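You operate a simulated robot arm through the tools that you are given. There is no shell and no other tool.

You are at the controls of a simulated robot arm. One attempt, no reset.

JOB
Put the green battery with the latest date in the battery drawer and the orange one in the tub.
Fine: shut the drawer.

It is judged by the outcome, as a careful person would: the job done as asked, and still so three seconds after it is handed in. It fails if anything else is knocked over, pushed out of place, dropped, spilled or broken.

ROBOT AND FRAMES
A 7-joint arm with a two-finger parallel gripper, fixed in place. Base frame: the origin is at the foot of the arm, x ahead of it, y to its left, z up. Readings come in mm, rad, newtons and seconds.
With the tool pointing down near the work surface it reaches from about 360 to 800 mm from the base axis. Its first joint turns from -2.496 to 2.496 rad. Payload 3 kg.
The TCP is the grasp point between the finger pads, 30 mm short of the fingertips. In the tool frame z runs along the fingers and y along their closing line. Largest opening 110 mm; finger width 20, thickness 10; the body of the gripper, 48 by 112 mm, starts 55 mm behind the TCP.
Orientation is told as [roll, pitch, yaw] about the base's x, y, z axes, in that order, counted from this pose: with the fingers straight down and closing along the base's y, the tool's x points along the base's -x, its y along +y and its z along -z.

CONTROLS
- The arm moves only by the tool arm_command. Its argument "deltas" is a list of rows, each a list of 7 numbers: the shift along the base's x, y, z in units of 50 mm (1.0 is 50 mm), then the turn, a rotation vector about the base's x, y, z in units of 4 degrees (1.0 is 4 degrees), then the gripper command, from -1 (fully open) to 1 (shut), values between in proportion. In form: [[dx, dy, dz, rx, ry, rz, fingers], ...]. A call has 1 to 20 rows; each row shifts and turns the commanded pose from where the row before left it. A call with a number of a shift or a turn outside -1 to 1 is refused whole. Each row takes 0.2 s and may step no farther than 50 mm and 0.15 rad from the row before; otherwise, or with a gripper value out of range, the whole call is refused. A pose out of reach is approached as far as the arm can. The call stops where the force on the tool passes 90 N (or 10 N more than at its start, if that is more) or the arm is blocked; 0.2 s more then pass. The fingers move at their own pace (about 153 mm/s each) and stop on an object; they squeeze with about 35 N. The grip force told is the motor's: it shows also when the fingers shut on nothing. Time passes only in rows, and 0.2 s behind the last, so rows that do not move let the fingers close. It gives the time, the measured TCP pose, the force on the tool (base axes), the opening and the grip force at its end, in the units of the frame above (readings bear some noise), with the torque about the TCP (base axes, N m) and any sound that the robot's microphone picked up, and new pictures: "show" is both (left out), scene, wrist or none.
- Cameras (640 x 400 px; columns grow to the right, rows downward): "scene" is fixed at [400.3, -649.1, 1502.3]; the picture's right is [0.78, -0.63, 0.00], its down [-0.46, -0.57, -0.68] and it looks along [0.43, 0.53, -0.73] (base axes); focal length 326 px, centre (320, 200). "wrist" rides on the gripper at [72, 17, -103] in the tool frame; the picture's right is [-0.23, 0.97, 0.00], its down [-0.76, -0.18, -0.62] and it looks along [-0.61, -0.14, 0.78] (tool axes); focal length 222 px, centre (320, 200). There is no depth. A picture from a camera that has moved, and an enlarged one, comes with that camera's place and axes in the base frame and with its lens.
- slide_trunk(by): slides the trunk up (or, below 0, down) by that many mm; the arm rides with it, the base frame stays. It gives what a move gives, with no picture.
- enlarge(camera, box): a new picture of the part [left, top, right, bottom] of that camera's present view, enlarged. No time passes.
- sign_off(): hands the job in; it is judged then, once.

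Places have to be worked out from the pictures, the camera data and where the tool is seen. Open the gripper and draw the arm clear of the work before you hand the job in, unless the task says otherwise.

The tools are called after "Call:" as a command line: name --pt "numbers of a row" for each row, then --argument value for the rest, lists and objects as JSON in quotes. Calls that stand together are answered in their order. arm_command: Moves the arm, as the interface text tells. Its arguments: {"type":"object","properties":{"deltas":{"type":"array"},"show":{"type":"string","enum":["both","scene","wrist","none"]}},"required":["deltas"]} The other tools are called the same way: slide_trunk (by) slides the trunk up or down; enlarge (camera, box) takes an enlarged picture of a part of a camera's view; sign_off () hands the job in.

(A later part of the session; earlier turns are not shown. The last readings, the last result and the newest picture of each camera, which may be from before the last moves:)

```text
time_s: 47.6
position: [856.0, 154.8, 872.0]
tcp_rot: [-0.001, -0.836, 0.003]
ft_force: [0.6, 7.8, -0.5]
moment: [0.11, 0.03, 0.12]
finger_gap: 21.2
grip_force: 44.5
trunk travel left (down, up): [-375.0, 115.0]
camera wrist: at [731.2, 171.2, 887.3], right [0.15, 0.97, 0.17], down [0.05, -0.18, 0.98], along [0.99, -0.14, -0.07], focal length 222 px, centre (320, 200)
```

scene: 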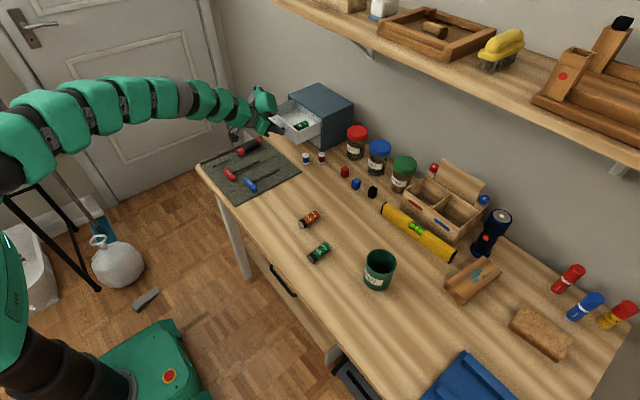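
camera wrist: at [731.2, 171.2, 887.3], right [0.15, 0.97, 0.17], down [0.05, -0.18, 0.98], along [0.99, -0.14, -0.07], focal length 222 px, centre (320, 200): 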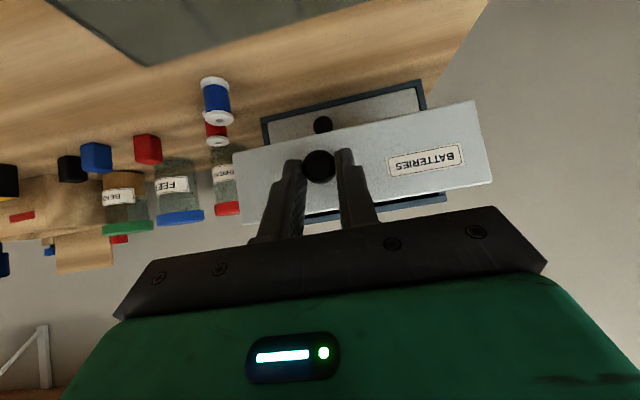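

Knob gripped (21.2 mm). I'll push the drawer in slowly, first 90 mm.

Call:
arm_command --pt "0.12 0 0 0 0 0 1" --pt "0.2 0 0 0 0 0 1" --pt "0.24 0 0 0 0 0 1" --pt "0.24 0 0 0 0 0 1" --pt "0.24 0 0 0 0 0 1" --pt "0.24 0 0 0 0 0 1" --pt "0.24 0 0 0 0 0 1" --pt "0.16 0 0 0 0 0 1" --pt "0.12 0 0 0 0 0 1" --pt "0 0 0 0 0 0 1"

Call:
enlarge --camera "scene" --box '[265, 80, 345, 140]'

```text
time_s: 49.8
position: [946.1, 156.0, 873.3]
tcp_rot: [-0.001, -0.836, 0.002]
ft_force: [0.4, 17.8, -2.1]
moment: [0.27, 0.34, 0.32]
finger_gap: 21.2
grip_force: 45.0
trunk travel left (down, up): [-375.0, 115.0]
camera wrist: at [820.8, 171.2, 887.4], right [0.15, 0.97, 0.17], down [0.05, -0.18, 0.98], along [0.99, -0.14, -0.07], focal length 222 px, centre (320, 200)
```

scene: 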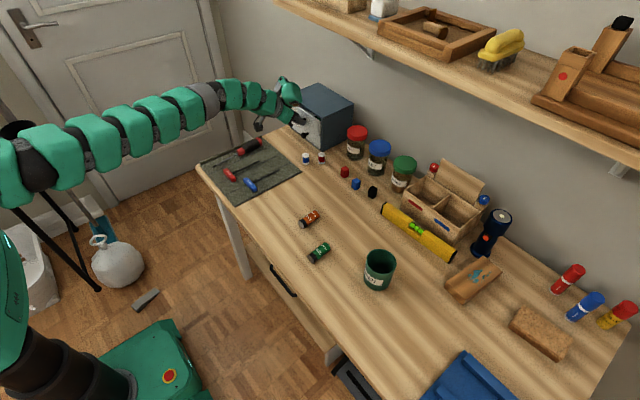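
wrist: 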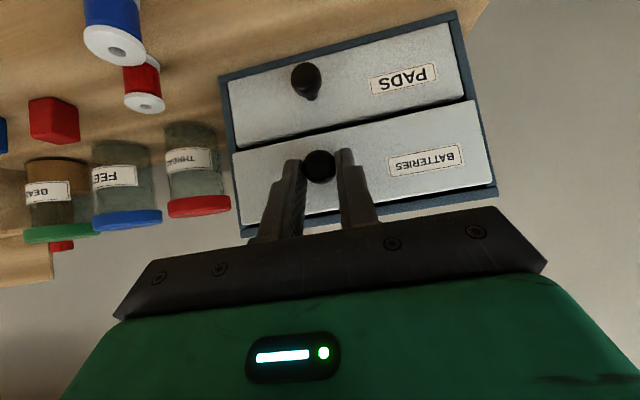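

```text
6.67 times, centred on (305, 110) of scene
camera zoom: at [400.3, -649.1, 1502.3], right [0.78, -0.63, 0.0], down [-0.46, -0.57, -0.68], along [0.43, 0.53, -0.73], focal length 2176 px, centre (420, 800)
```

zoom: 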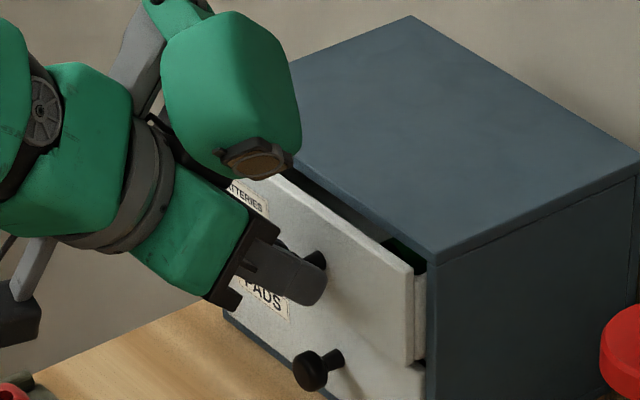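

About 10 mm remain. I'll push the last bit in small steps, correcting y by 1 mm to relieve the side force.

Call:
arm_command --pt "0.06 0.02 0 0 0 0 1" --pt "0.06 0.01 0 0 0 0 1" --pt "0.05 0 0 0 0 0 1" --pt "0.03 0 0 0 0 0 1" --pt "0 0 0 0 0 0 1"

Call:
enlarge --camera "scene" --box '[265, 80, 345, 140]'

```text
time_s: 51.0
position: [957.1, 155.0, 871.5]
tcp_rot: [-0.003, -0.835, 0.003]
ft_force: [-2.1, 15.0, -2.0]
moment: [0.15, -0.42, 0.29]
finger_gap: 21.1
grip_force: 44.6
trunk travel left (down, up): [-375.0, 115.0]
camera wrist: at [830.8, 171.3, 887.3], right [0.15, 0.97, 0.17], down [0.05, -0.18, 0.98], along [0.99, -0.14, -0.07], focal length 222 px, centre (320, 200)
```

scene: 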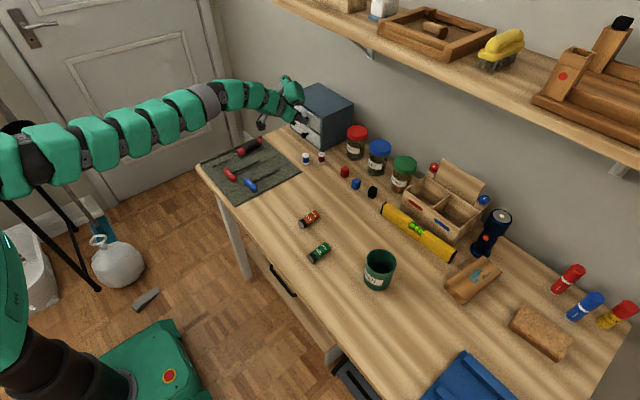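
wrist: 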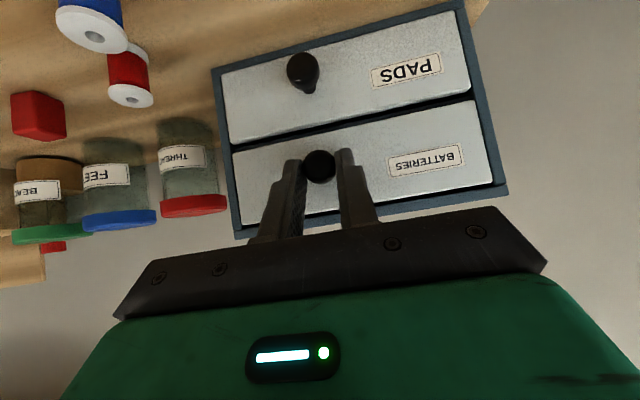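

```text
6.67 times, centred on (305, 110) of scene
camera zoom: at [400.3, -649.1, 1502.3], right [0.78, -0.63, 0.0], down [-0.46, -0.57, -0.68], along [0.43, 0.53, -0.73], focal length 2176 px, centre (420, 800)
```

zoom: 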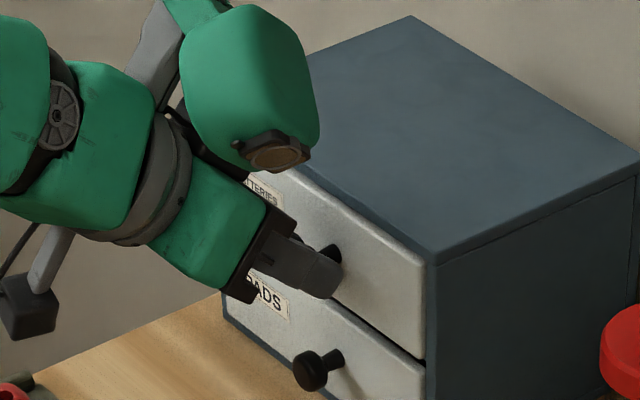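

The drawer looks flush. I'll press 1.5 mm more to make sure it's fully home and watch the x force.

Call:
arm_command --pt "0.03 0 0 0 0 0 1" --pt "0 0 0 0 0 0 1" --show "none"

```text
time_s: 51.6
position: [955.7, 155.8, 872.1]
tcp_rot: [-0.002, -0.835, 0.0]
ft_force: [-8.4, 10.8, 1.4]
moment: [0.22, 0.08, 0.19]
finger_gap: 21.0
grip_force: 45.6
trunk travel left (down, up): [-375.0, 115.0]
```

The push now meets resistance (-8.4 N), so the drawer is fully closed. I'll release the knob and back straight off, then verify.

Call:
arm_command --pt "0 0 0 0 0 0 0.4" --pt "0 0 0 0 0 0 0" --pt "0 0 0 0 0 0 0" --pt "-0.3 0 0 0 0 0 0" --pt "-0.5 0 0 0 0 0 0" --pt "-0.6 0 0 0 0 0 0" --pt "-0.6 0 0.3 0 0 0 0" --pt "-0.6 0 0.6 0 0 0 0" --pt "-0.6 -0.4 0.6 0 0 0 0" --pt "-0.4 -0.5 0.3 0 0 0 0" --pt "0 0 0 0 0 0 0"

Call:
enlarge --camera "scene" --box '[265, 80, 345, 140]'

Call:
enlarge --camera "scene" --box '[290, 190, 410, 300]'

```text
time_s: 54.0
position: [780.5, 111.1, 952.9]
tcp_rot: [0.0, -0.838, -0.005]
ft_force: [0.0, -0.7, -0.4]
moment: [-0.02, 0.05, -0.01]
finger_gap: 54.8
grip_force: 0.1
out of reach, approached as far as the arm can: row 9
trunk travel left (down, up): [-375.0, 115.0]
camera wrist: at [654.9, 128.1, 969.3], right [0.15, 0.97, 0.17], down [0.05, -0.18, 0.98], along [0.99, -0.14, -0.07], focal length 222 px, centre (320, 200)
```

scene: 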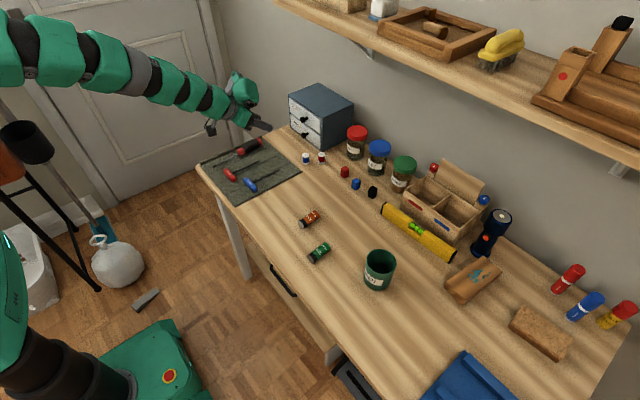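
wrist: 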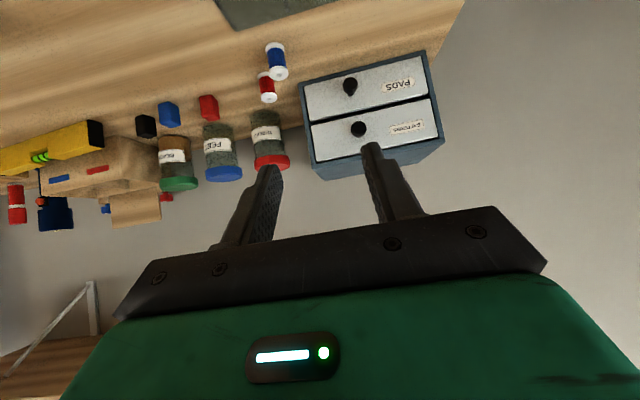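

```text
6.67 times, centred on (305, 110) of scene
camera zoom: at [400.3, -649.1, 1502.3], right [0.78, -0.63, 0.0], down [-0.46, -0.57, -0.68], along [0.43, 0.53, -0.73], focal length 2176 px, centre (420, 800)
```

zoom: 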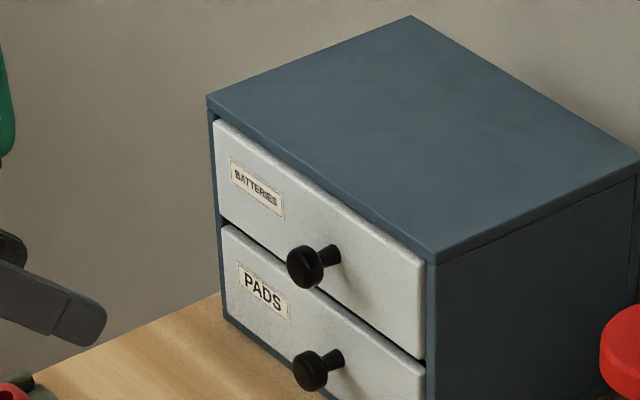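

```text
3.64 times, centred on (350, 245) of scene
camera zoom: at [400.3, -649.1, 1502.3], right [0.78, -0.63, 0.0], down [-0.46, -0.57, -0.68], along [0.43, 0.53, -0.73], focal length 1187 px, centre (211, 36)
```

zoom: 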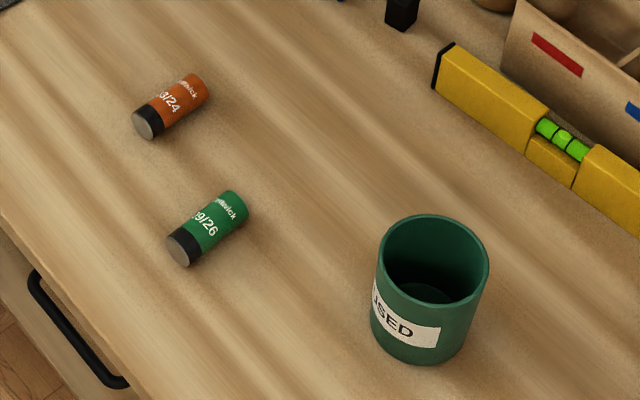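

The drawer is shut and the cabinet is as it was. Next, the orange battery: I'll zoom on it and the tub to locate both precisely.

Call:
enlarge --camera "scene" --box '[290, 206, 330, 231]'

Call:
enlarge --camera "scene" --box '[350, 240, 410, 300]'

```text
16.00 times, centred on (310, 218) of scene
camera zoom: at [400.3, -649.1, 1502.3], right [0.78, -0.63, 0.0], down [-0.46, -0.57, -0.68], along [0.43, 0.53, -0.73], focal length 5223 px, centre (480, -96)
```

zoom: 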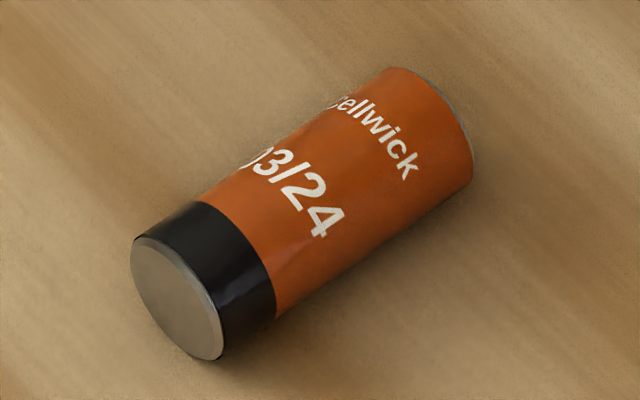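

```text
6.67 times, centred on (380, 270) of scene
camera zoom: at [400.3, -649.1, 1502.3], right [0.78, -0.63, 0.0], down [-0.46, -0.57, -0.68], along [0.43, 0.53, -0.73], focal length 2176 px, centre (-80, -267)
```

zoom: 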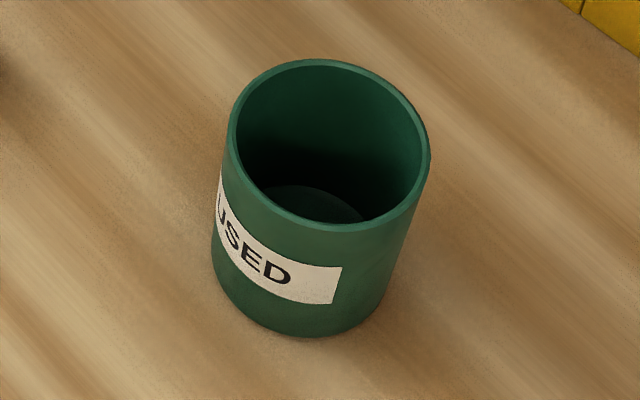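

Orange battery: centre ≈ (759.5, -153), nearly along x. Tub: centre ≈ (781, -408), rim z≈825, inner diameter ≈66 mm. I'll move above the orange battery with the tool vertical, so it can later be tipped end-down into the tub.

Call:
arm_command --pt "-0.2 -0.44 0 0 1 0 0" --pt "-0.2 -0.44 0 0 1 0 0" --pt "-0.1 -0.44 0 0 1 0 0" --pt "0 -0.44 0 0 1 0 0" --pt "0 -0.44 0 0 1 0 0" --pt "0 -0.44 0 0 1 0 0" --pt "0 -0.44 0 0 1 0 0" --pt "0 -0.44 0 0 1 0 0" --pt "0 -0.44 0 0 1 0 0" --pt "0 -0.44 -0.2 0 1 0 0" --pt "0 -0.44 -0.3 0 1 0 0" --pt "0.07 -0.44 -0.4 0 1 0 0" --pt "0 0 0 0 0 0 0"

Call:
enlarge --camera "wrist" --box '[220, 60, 420, 220]'

```text
time_s: 56.8
position: [758.2, -151.7, 910.4]
tcp_rot: [0.001, 0.002, 0.001]
ft_force: [0.1, 0.3, -0.3]
moment: [0.03, 0.01, 0.02]
finger_gap: 55.1
grip_force: 0.1
trunk travel left (down, up): [-375.0, 115.0]
camera wrist: at [687.1, -135.6, 1013.3], right [0.23, 0.97, 0.0], down [0.76, -0.18, 0.62], along [0.61, -0.14, -0.78], focal length 222 px, centre (320, 200)
```

scene: 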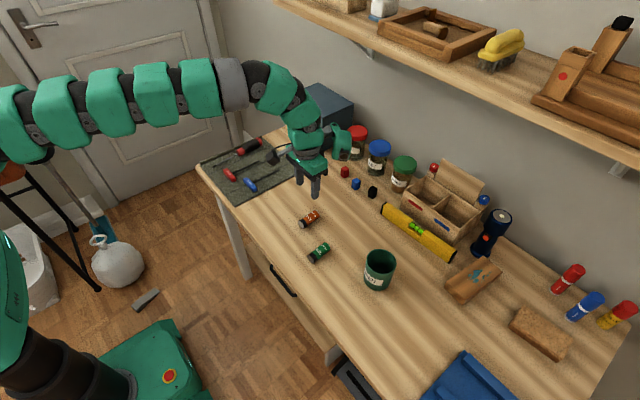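
wrist: 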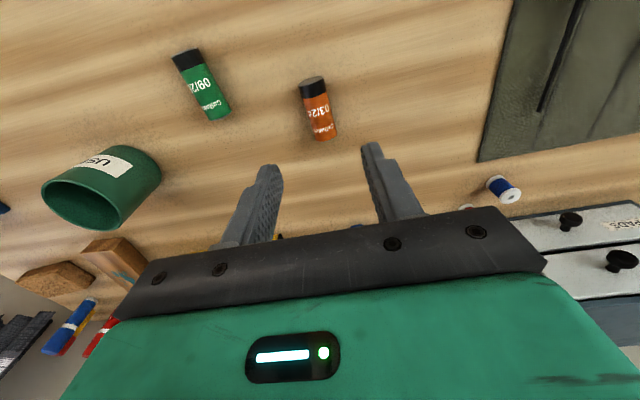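

```text
2.50 times, centred on (320, 140) of wrist
camera zoom: at [687.1, -135.6, 1013.3], right [0.23, 0.97, 0.0], down [0.76, -0.18, 0.62], along [0.61, -0.14, -0.78], focal length 555 px, centre (320, 350)
```

zoom: 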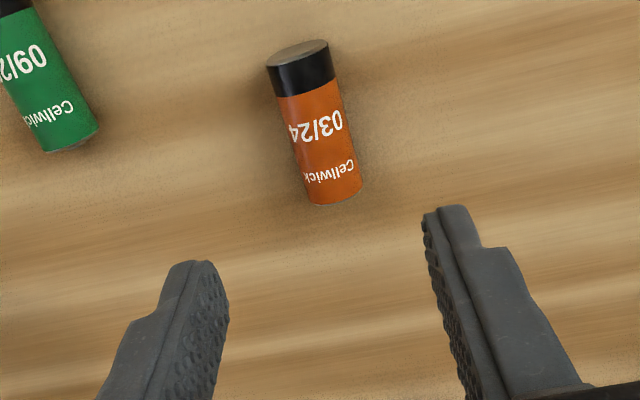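

The vertical pose is reachable; the orange battery's centre comes out at (760.5, -154.5), angled about +1°. I'll shift slightly and descend to z≈795.

Call:
arm_command --pt "0.1 -0.055 -0.3 0 0 0 0" --pt "0 0 -0.5 0 0 0.2 0" --pt "0 0 -0.5 0 0 0 0" --pt "0 0 -0.5 0 0 0 0" --pt "0 0 -0.3 0 0 0 0" --pt "0 0 -0.2 0 0 0 0" --pt "0 0 0 0 0 0 0"

Call:
enlarge --camera "wrist" --box '[220, 60, 420, 220]'

Call:
enlarge --camera "scene" --box '[280, 190, 340, 240]'

```text
time_s: 58.4
position: [763.2, -155.9, 795.6]
tcp_rot: [0.0, 0.003, 0.013]
ft_force: [-0.5, -0.2, 0.4]
moment: [-0.04, -0.01, 0.02]
finger_gap: 54.8
grip_force: 0.1
trunk travel left (down, up): [-375.0, 115.0]
camera wrist: at [691.4, -139.9, 897.2], right [0.21, 0.98, 0.0], down [0.77, -0.17, 0.62], along [0.61, -0.13, -0.78], focal length 222 px, centre (320, 200)
```

scene: 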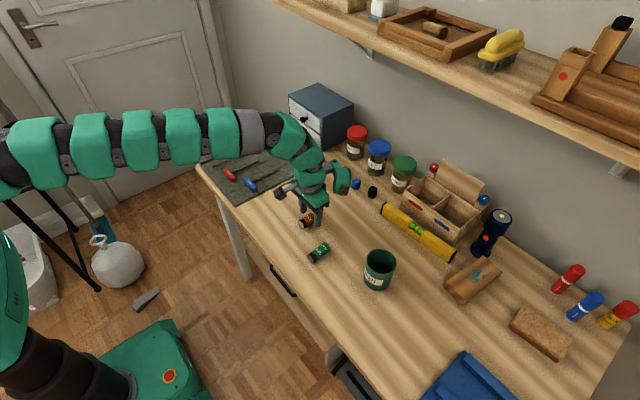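
wrist: 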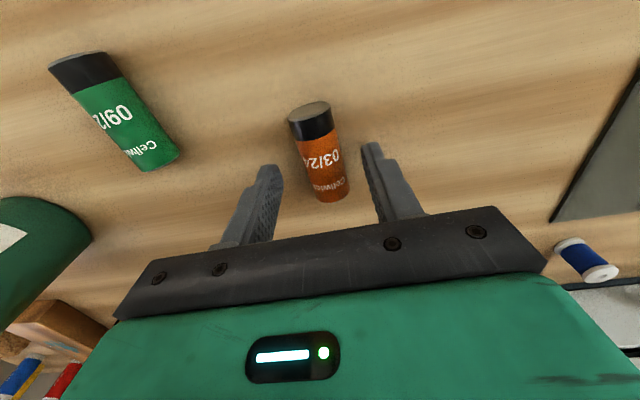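

```text
2.50 times, centred on (320, 140) of wrist
camera zoom: at [691.4, -139.9, 897.2], right [0.21, 0.98, 0.0], down [0.77, -0.17, 0.62], along [0.61, -0.13, -0.78], focal length 555 px, centre (320, 350)
```

zoom: 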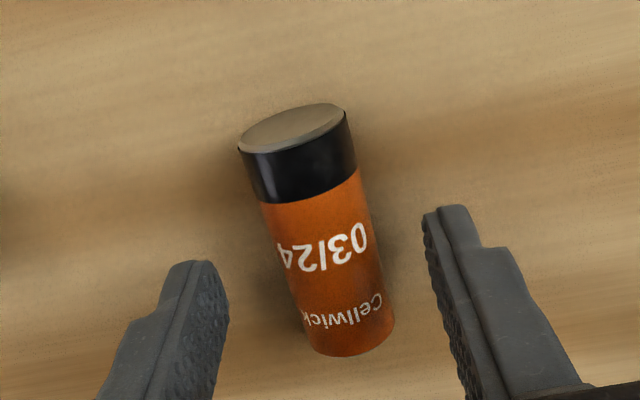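

```text
8.00 times, centred on (310, 215) of scene
camera zoom: at [400.3, -649.1, 1502.3], right [0.78, -0.63, 0.0], down [-0.46, -0.57, -0.68], along [0.43, 0.53, -0.73], focal length 2612 px, centre (400, 80)
```

zoom: 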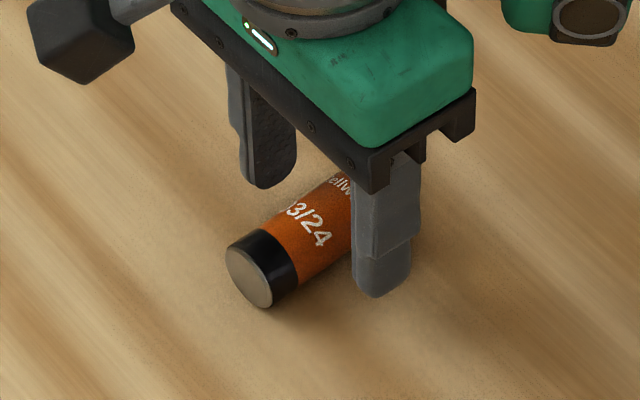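

The fingers straddle the orange battery nicely. I'll go down to z≈784.

Call:
arm_command --pt "0 0.02 -0.12 0 0 0 0" --pt "0 0 -0.11 0 0 0 0" --pt "0 0 0 0 0 0 0" --show "none"

```text
time_s: 59.2
position: [764.8, -154.8, 783.1]
tcp_rot: [-0.001, 0.001, 0.012]
ft_force: [0.4, -0.5, 0.0]
moment: [0.0, 0.01, -0.01]
finger_gap: 54.8
grip_force: 0.1
trunk travel left (down, up): [-375.0, 115.0]
```

No contact yet. One more 1.5 mm down, then close gently.

Call:
arm_command --pt "0 0 -0.03 0 0 0 0" --pt "0 0 0 0 0 0 0" --pt "0 0 0 0 0 0 0.4" --pt "0 0 0 0 0 0 1" --pt "0 0 0 0 0 0 1" --pt "0 0 0 0 0 0 1"

Call:
enlarge --camera "wrist" --box '[220, 60, 420, 220]'

```text
time_s: 60.6
position: [763.8, -154.7, 780.8]
tcp_rot: [0.001, 0.003, 0.014]
ft_force: [0.6, 0.0, 0.4]
moment: [-0.02, 0.06, 0.04]
finger_gap: 24.3
grip_force: 35.3
trunk travel left (down, up): [-375.0, 115.0]
camera wrist: at [691.4, -139.1, 884.5], right [0.21, 0.98, 0.0], down [0.77, -0.17, 0.62], along [0.61, -0.13, -0.78], focal length 222 px, centre (320, 200)
```

scene: 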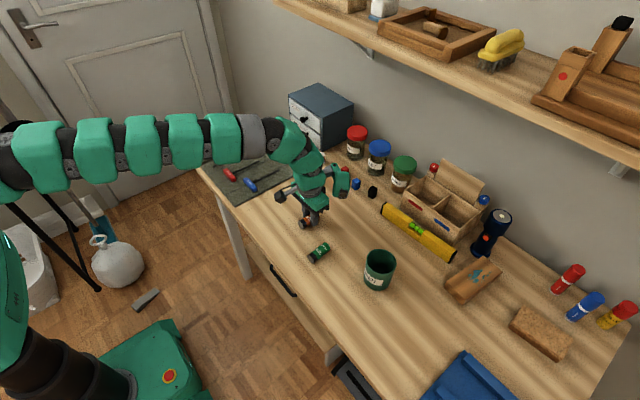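
wrist: 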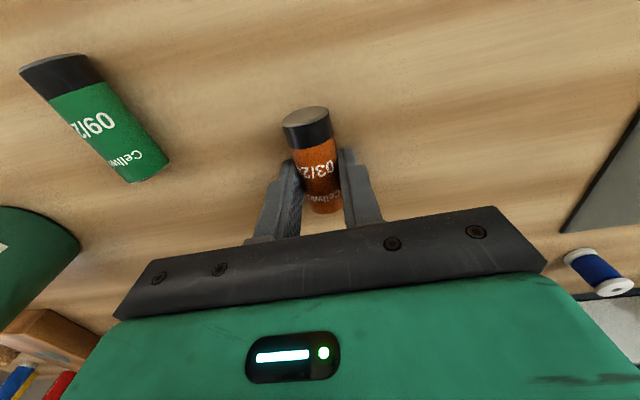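

```text
2.50 times, centred on (320, 140) of wrist
camera zoom: at [691.4, -139.1, 884.5], right [0.21, 0.98, 0.0], down [0.77, -0.17, 0.62], along [0.61, -0.13, -0.78], focal length 555 px, centre (320, 350)
```

zoom: 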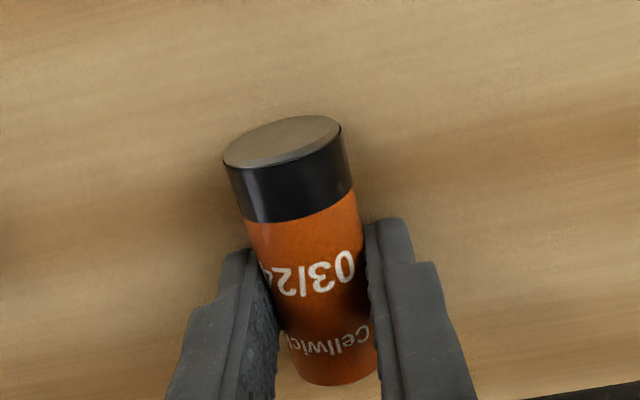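

Gripped at 24.3 mm. I'll lift slowly and confirm.

Call:
arm_command --pt "0 0 0.04 0 0 0 1" --pt "0 0 0.04 0 0 0 1" --pt "0 0 0.06 0 0 0 1" --pt "0 0 0.1 0 0 0 1" --pt "0 0 0.15 0 0 0 1" --pt "0 0 0.2 0 0 0 1" --pt "0 0 0.2 0 0 0 1" --pt "0 0 0 0 0 0 1"

Call:
enlarge --camera "scene" --box '[270, 170, 350, 240]'

```text
time_s: 62.4
position: [763.4, -155.9, 821.5]
tcp_rot: [0.001, 0.001, 0.014]
ft_force: [0.2, -0.4, -1.6]
moment: [0.01, 0.01, -0.03]
finger_gap: 24.4
grip_force: 34.9
trunk travel left (down, up): [-375.0, 115.0]
camera wrist: at [691.9, -139.6, 924.2], right [0.21, 0.98, 0.0], down [0.77, -0.17, 0.62], along [0.61, -0.13, -0.78], focal length 222 px, centre (320, 200)
```

scene: 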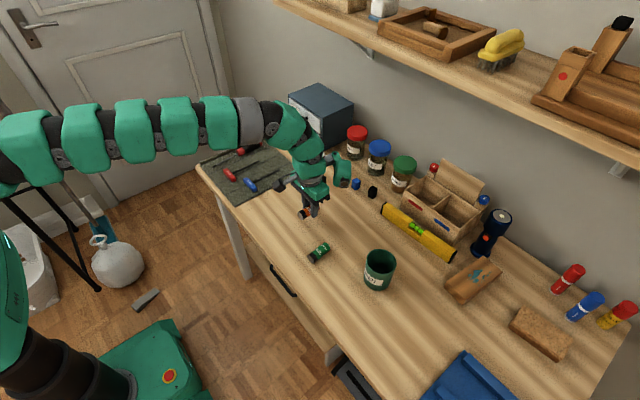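
wrist: 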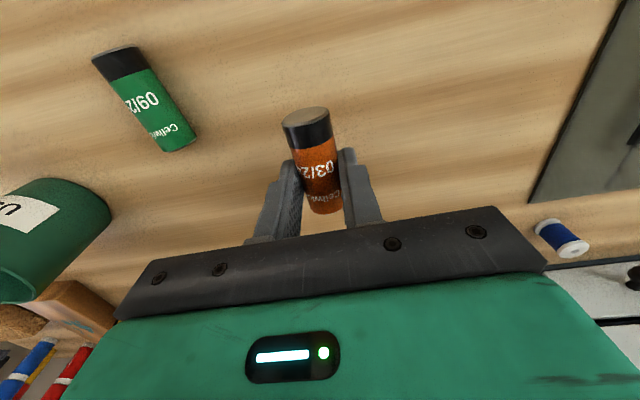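

```text
5.71 times, centred on (310, 205) of scene
camera zoom: at [400.3, -649.1, 1502.3], right [0.78, -0.63, 0.0], down [-0.46, -0.57, -0.68], along [0.43, 0.53, -0.73], focal length 1866 px, centre (377, 171)
```

zoom: 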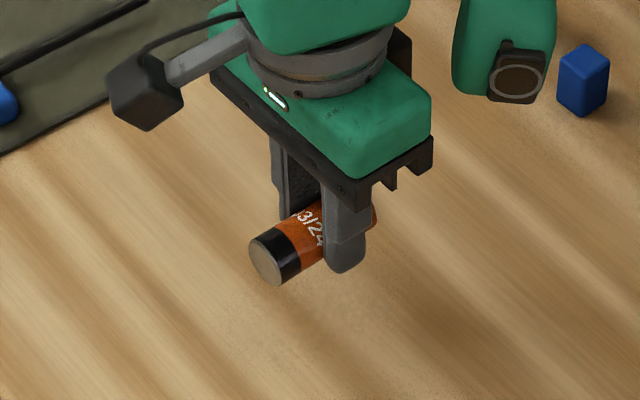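

The orange battery is held. I'll raise it and begin tilting the tool (near end of the battery swinging down) while moving part-way toward the tub, then look at the tub with the wrist camera.

Call:
arm_command --pt "0 0 0.4 0 0 0 1" --pt "0 0 0.5 0 0 0 1" --pt "0 0 0.5 0 -0.5 0 1" --pt "0 0 0.5 0 -1 0 1" --pt "-0.2 -0.2 0.3 0 -1 0 1" --pt "-0.3 -0.4 0 0 -1 0 1" --pt "-0.3 -0.4 0 0 -1 0 1" --pt "-0.3 -0.4 0 0 -1 0 1" --pt "-0.3 -0.4 0 0 -1 0 1" --pt "-0.3 -0.4 0 0 -1 0 1" --pt "-0.3 -0.4 0 0 -0.5 0 1" --pt "-0.2 -0.3 0 0 0 0 1" --pt "0 0 0 0 0 0 1"

Call:
enlarge --camera "wrist" --box '[120, 20, 340, 240]'

```text
time_s: 65.2
position: [653.5, -300.0, 930.7]
tcp_rot: [-0.009, -0.556, 0.019]
ft_force: [-0.6, 0.5, -0.4]
moment: [-0.02, 0.0, -0.01]
finger_gap: 24.3
grip_force: 35.2
trunk travel left (down, up): [-375.0, 115.0]
camera wrist: at [537.4, -284.0, 980.3], right [0.18, 0.98, 0.11], down [0.32, -0.17, 0.93], along [0.93, -0.13, -0.34], focal length 222 px, centre (320, 200)
```

scene: 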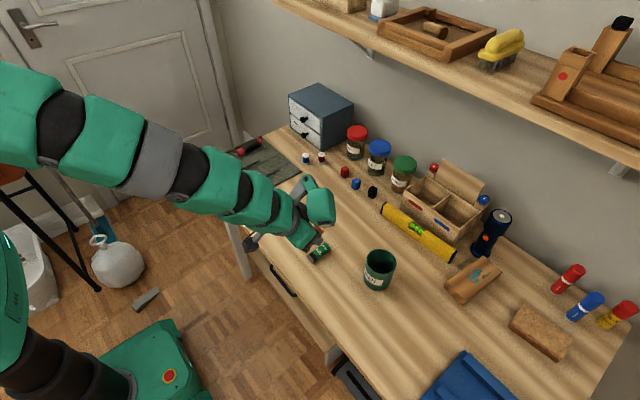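
wrist: 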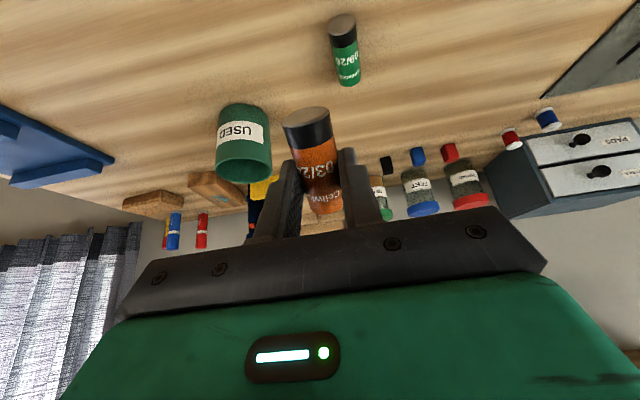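

```text
1.82 times, centred on (230, 130) of wrist
camera zoom: at [537.4, -284.0, 980.3], right [0.18, 0.98, 0.11], down [0.32, -0.17, 0.93], along [0.93, -0.13, -0.34], focal length 404 px, centre (484, 327)
```

zoom: 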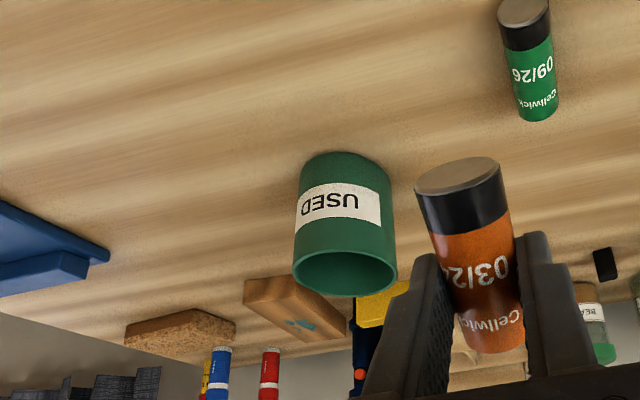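

From both views the tub rim centre is about (777, -412) at z≈834, inner diameter ≈66. I'll tilt on to 64° and move above the tub with the battery's lower end still clear of the rim (z≈900).

Call:
arm_command --pt "0.1 -0.28 0 0 -1 0 1" --pt "0.15 -0.28 0 0 -1 0 1" --pt "0.2 -0.28 0 0 -1 0 1" --pt "0.2 -0.28 0 0 -1 0 1" --pt "0.25 -0.28 0 0 -1 0 1" --pt "0.25 -0.28 -0.1 0 -1 0 1" --pt "0.3 -0.28 -0.15 0 -1 0 1" --pt "0.3 -0.26 -0.15 0 -1 0 1" --pt "0.25 0 -0.1 0 0 0 1" --pt "0.19 0 -0.1 0 0 0 1" --pt "0 0 0 0 0 0 1"

Call:
enlarge --camera "scene" --box '[320, 200, 420, 300]'

Call:
enlarge --camera "wrist" --box '[220, 20, 420, 220]'

```text
time_s: 67.6
position: [762.8, -411.5, 902.4]
tcp_rot: [-0.029, -1.114, 0.033]
ft_force: [0.2, 0.4, -1.8]
moment: [0.02, -0.01, 0.0]
finger_gap: 24.3
grip_force: 35.4
trunk travel left (down, up): [-375.0, 115.0]
camera wrist: at [639.1, -395.3, 881.1], right [0.09, 0.98, 0.19], down [-0.22, -0.17, 0.96], along [0.97, -0.13, 0.2], focal length 222 px, centre (320, 200)
```

scene: 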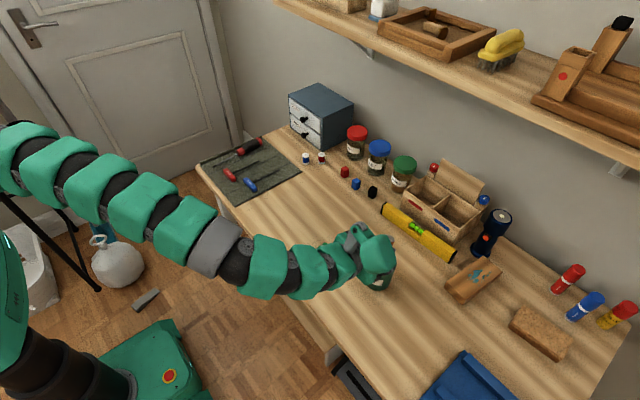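
wrist: 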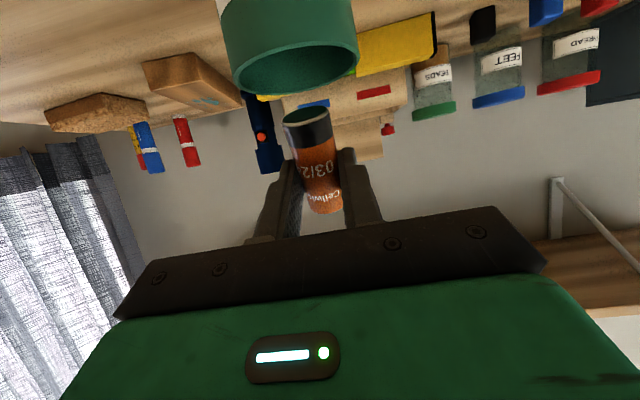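

```text
4.00 times, centred on (370, 250) of scene
camera zoom: at [400.3, -649.1, 1502.3], right [0.78, -0.63, 0.0], down [-0.46, -0.57, -0.68], along [0.43, 0.53, -0.73], focal length 1306 px, centre (120, 0)
```

zoom: 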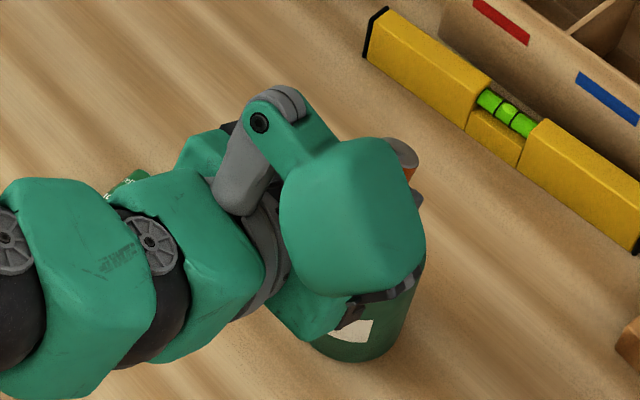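

```text
2.00 times, centred on (320, 120) of wrist
camera zoom: at [639.1, -395.3, 881.1], right [0.09, 0.98, 0.19], down [-0.22, -0.17, 0.96], along [0.97, -0.13, 0.2], focal length 444 px, centre (320, 360)
```

zoom: 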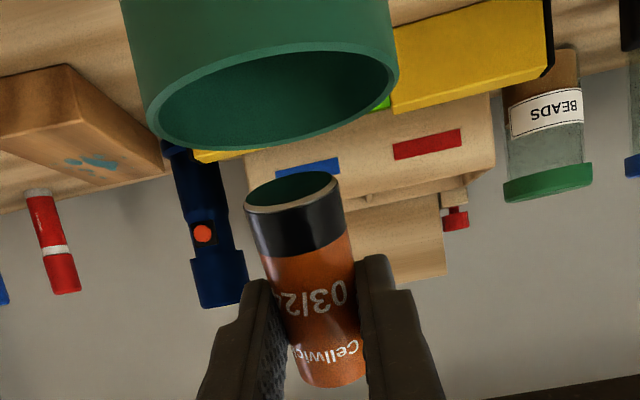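

The wrist view shows the battery pointing end-down just above the tub, laterally aligned within 2 mm. I'll shift 3 mm inward and lower to z≈850, watching from the wrist camera.

Call:
arm_command --pt "0.06 -0.02 -0.2 0 0 0 1" --pt "0 0 -0.3 0 0 0 1" --pt "0 0 -0.3 0 0 0 1" --pt "0 0 -0.24 0 0 0 1" --pt "0 0 0 0 0 0 1"

Call:
enlarge --camera "wrist" --box '[200, 60, 440, 240]'

Call:
enlarge --camera "scene" --box '[330, 220, 420, 310]'

```text
time_s: 68.8
position: [766.4, -412.1, 849.2]
tcp_rot: [-0.03, -1.116, 0.033]
ft_force: [0.2, -0.1, -0.9]
moment: [-0.03, 0.01, 0.03]
finger_gap: 24.5
grip_force: 35.0
trunk travel left (down, up): [-375.0, 115.0]
camera wrist: at [641.9, -396.0, 828.6], right [0.09, 0.98, 0.19], down [-0.22, -0.17, 0.96], along [0.97, -0.13, 0.2], focal length 222 px, centre (320, 200)
```

scene: 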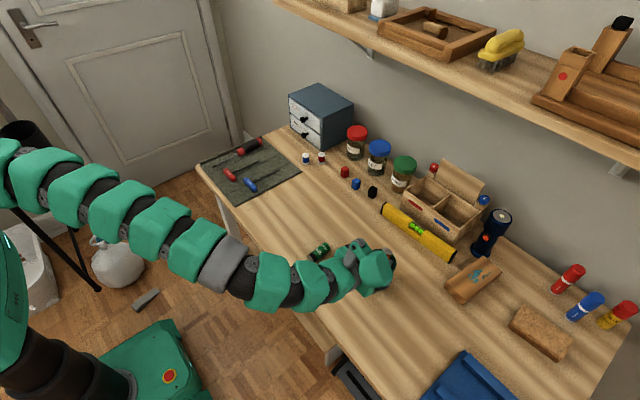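
wrist: 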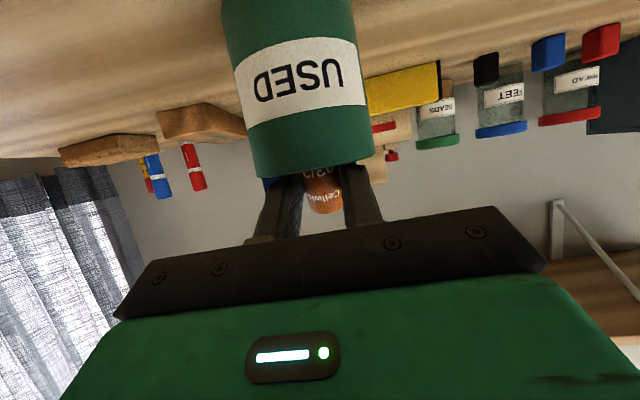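

```text
2.22 times, centred on (320, 150) of wrist
camera zoom: at [641.9, -396.0, 828.6], right [0.09, 0.98, 0.19], down [-0.22, -0.17, 0.96], along [0.97, -0.13, 0.2], focal length 494 px, centre (320, 311)
```

zoom: 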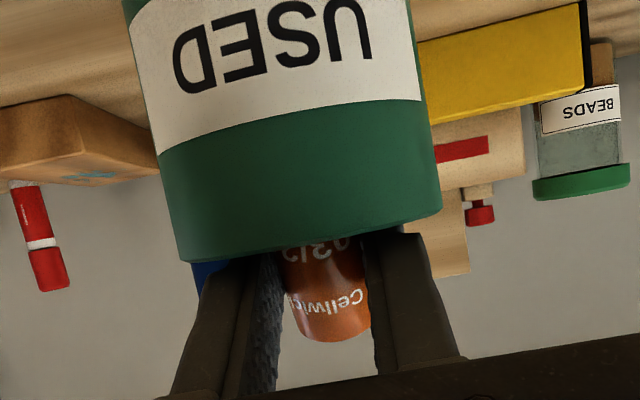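

```text
4.44 times, centred on (375, 265) of scene
camera zoom: at [400.3, -649.1, 1502.3], right [0.78, -0.63, 0.0], down [-0.46, -0.57, -0.68], along [0.43, 0.53, -0.73], focal length 1451 px, centre (76, -89)
```

zoom: 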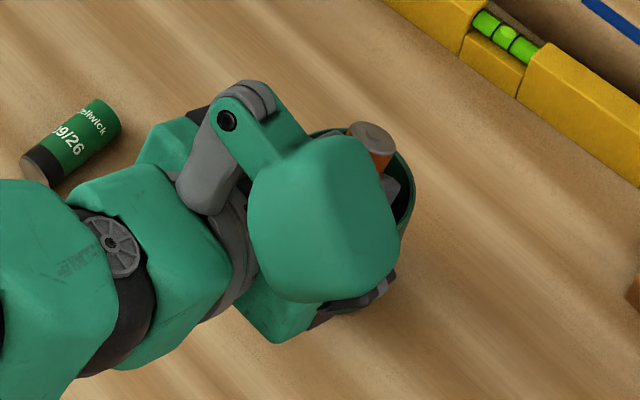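

The battery's lower half is inside the tub; the near rim reads z≈836 and the finger undersides are about 13 mm above it. I'll lower 6 mm more, checking force.

Call:
arm_command --pt "0 0 -0.06 0 0 0 1" --pt "0 0 -0.06 0 0 0 1" --pt "0 0 0 0 0 0 1"

Call:
enlarge --camera "wrist" --box '[200, 60, 440, 240]'

Call:
enlarge --camera "scene" --box '[355, 235, 415, 295]'

```text
time_s: 69.6
position: [766.3, -411.3, 844.2]
tcp_rot: [-0.03, -1.119, 0.034]
ft_force: [0.2, 0.1, 13.5]
moment: [0.35, 0.06, 0.01]
finger_gap: 24.3
grip_force: 35.4
trunk travel left (down, up): [-375.0, 115.0]
camera wrist: at [641.7, -395.5, 824.4], right [0.09, 0.98, 0.19], down [-0.23, -0.17, 0.96], along [0.97, -0.13, 0.21], focal length 222 px, centre (320, 200)
```

scene: 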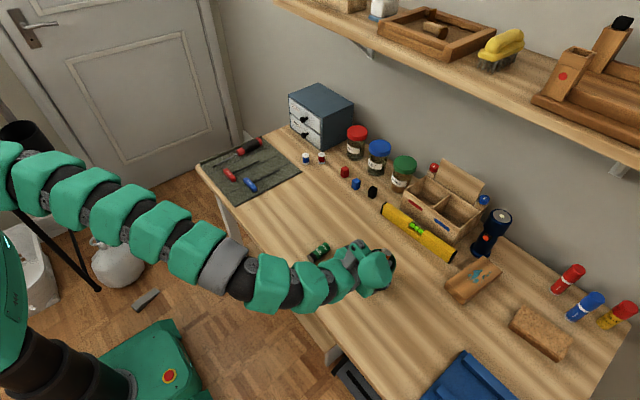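
wrist: 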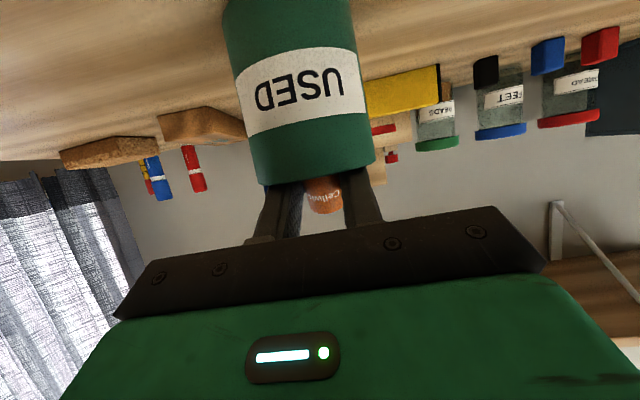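

```text
2.22 times, centred on (320, 150) of wrist
camera zoom: at [641.7, -395.5, 824.4], right [0.09, 0.98, 0.19], down [-0.23, -0.17, 0.96], along [0.97, -0.13, 0.21], focal length 494 px, centre (320, 311)
```

zoom: 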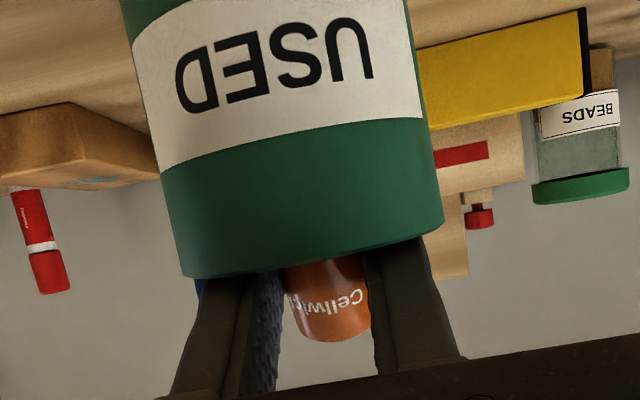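

```text
6.67 times, centred on (385, 265) of scene
camera zoom: at [400.3, -649.1, 1502.3], right [0.78, -0.63, 0.0], down [-0.46, -0.57, -0.68], along [0.43, 0.53, -0.73], focal length 2176 px, centre (-113, -233)
```

zoom: 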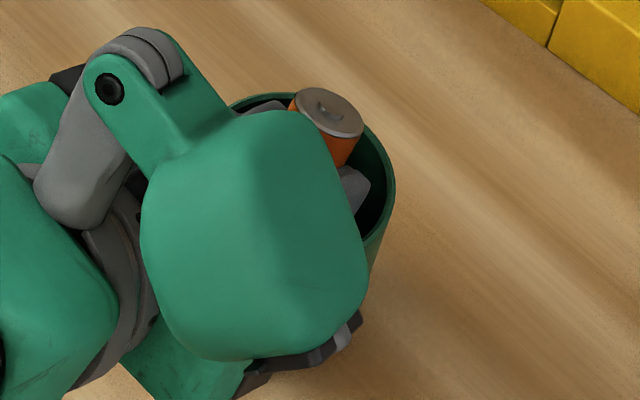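

The +y finger just touched the rim lightly (13.5 N, no tub movement seen). I'll back up 4 mm to be clear, then open just enough to let the battery slide in.

Call:
arm_command --pt "0 0 0.08 0 0 0 1" --pt "0 0 0 0 0 0 1" --show "none"

```text
time_s: 70.2
position: [766.3, -412.1, 845.5]
tcp_rot: [-0.03, -1.116, 0.034]
ft_force: [-0.3, 0.8, -1.1]
moment: [0.01, 0.0, 0.0]
finger_gap: 24.3
grip_force: 34.8
trunk travel left (down, up): [-375.0, 115.0]
```

Contact is gone. Releasing gently with a small opening.

Call:
arm_command --pt "0 0 0 0 0 0 0.52" --pt "0 0 0 0 0 0 0.48" --pt "0 0 0 0 0 0 0.46" --pt "0 0 0 0 0 0 0.46" --pt "0 0 0 0 0 0 0.46"

Call:
enlarge --camera "wrist" --box '[200, 60, 440, 240]'

Call:
enlarge --camera "scene" --box '[355, 235, 415, 295]'

```text
time_s: 71.4
position: [766.0, -411.1, 846.8]
tcp_rot: [-0.03, -1.115, 0.033]
ft_force: [-0.4, 0.3, 0.0]
moment: [-0.02, 0.0, 0.01]
finger_gap: 29.5
grip_force: 0.0
trunk travel left (down, up): [-375.0, 115.0]
camera wrist: at [641.7, -395.7, 827.0], right [0.09, 0.98, 0.19], down [-0.22, -0.17, 0.96], along [0.97, -0.13, 0.2], focal length 222 px, centre (320, 200)
```

scene: 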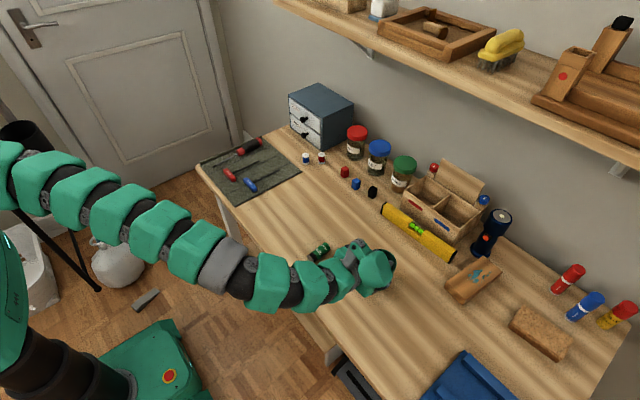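
wrist: 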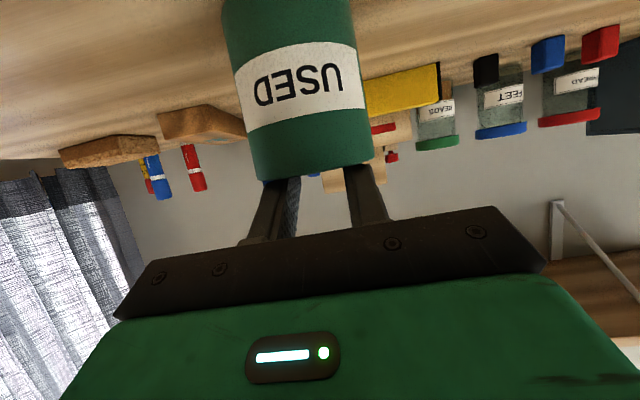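

```text
2.22 times, centred on (320, 150) of wrist
camera zoom: at [641.7, -395.7, 827.0], right [0.09, 0.98, 0.19], down [-0.22, -0.17, 0.96], along [0.97, -0.13, 0.2], focal length 494 px, centre (320, 311)
```

zoom: 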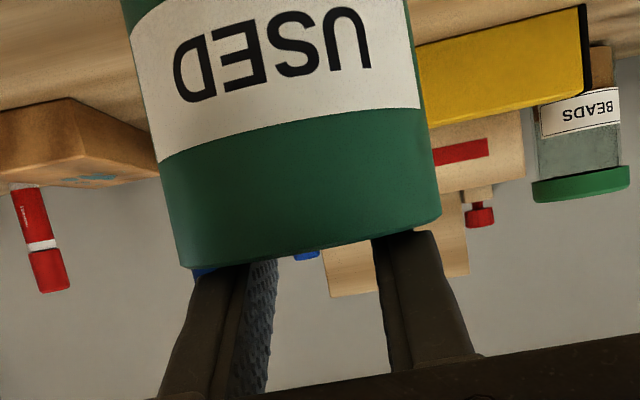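

```text
6.67 times, centred on (385, 265) of scene
camera zoom: at [400.3, -649.1, 1502.3], right [0.78, -0.63, 0.0], down [-0.46, -0.57, -0.68], along [0.43, 0.53, -0.73], focal length 2176 px, centre (-113, -233)
```

zoom: 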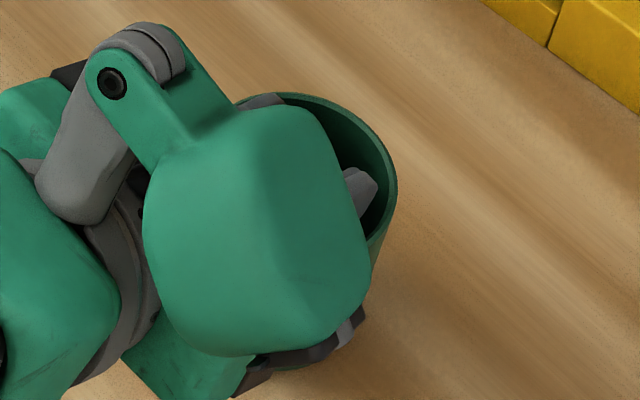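

The battery has dropped inside and the tub hasn't moved. I'll lift straight up, keeping the fingers narrow until clear of the rim, then withdraw.

Call:
arm_command --pt "0 0 0.15 0 0 0 0.46" --pt "0 0 0.3 0 0 0 0.46" --pt "0 0 0.5 0 0 0 0.46" --pt "0 0 0.6 0 0 0 0.46" --pt "-0.3 0.1 0.6 0 0 0 0.4" --pt "-0.5 0.2 0.4 0 1 0 0.2" --pt "-0.5 0.4 0.2 0 1 0 0" --pt "-0.5 0.5 0 0 1 0 0" --pt "-0.5 0.5 0 0 1 0 0" --pt "-0.5 0.5 0 0 1 0 0" --pt "0 0 0 0 0 0 0"

Call:
enlarge --camera "scene" --box '[350, 240, 410, 300]'

Call:
enlarge --camera "scene" --box '[265, 80, 345, 140]'

```text
time_s: 73.8
position: [626.4, -301.6, 983.7]
tcp_rot: [-0.015, -0.768, 0.019]
ft_force: [0.1, 0.0, 0.2]
moment: [0.0, 0.0, 0.01]
finger_gap: 54.8
grip_force: 0.1
trunk travel left (down, up): [-375.0, 115.0]
camera wrist: at [503.0, -284.9, 1008.4], right [0.15, 0.98, 0.15], down [0.12, -0.17, 0.98], along [0.98, -0.13, -0.14], focal length 222 px, centre (320, 200)
```

scene: 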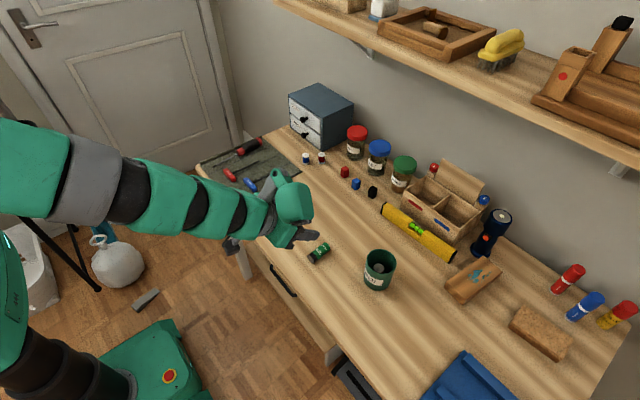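
wrist: 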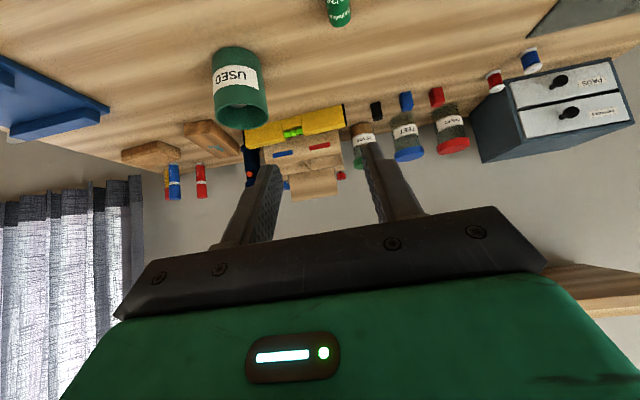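

```text
6.67 times, centred on (380, 270) of scene
camera zoom: at [400.3, -649.1, 1502.3], right [0.78, -0.63, 0.0], down [-0.46, -0.57, -0.68], along [0.43, 0.53, -0.73], focal length 2176 px, centre (-80, -267)
```

zoom: 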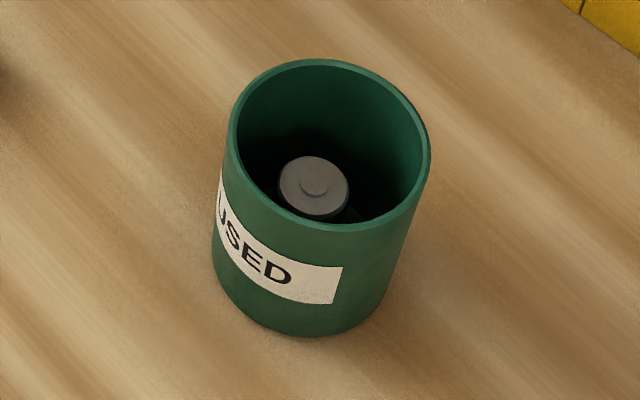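

```text
6.67 times, centred on (305, 110) of scene
camera zoom: at [400.3, -649.1, 1502.3], right [0.78, -0.63, 0.0], down [-0.46, -0.57, -0.68], along [0.43, 0.53, -0.73], focal length 2176 px, centre (420, 800)
```

zoom: 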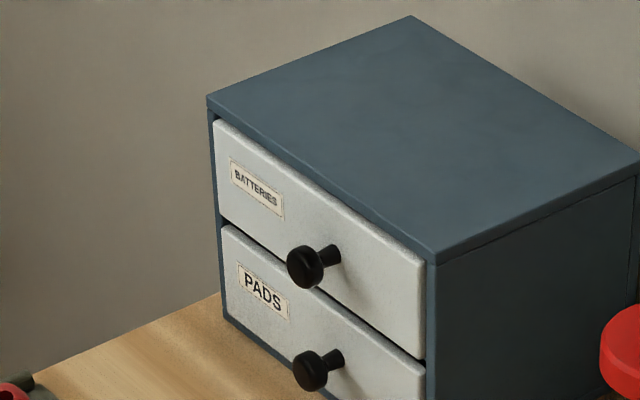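

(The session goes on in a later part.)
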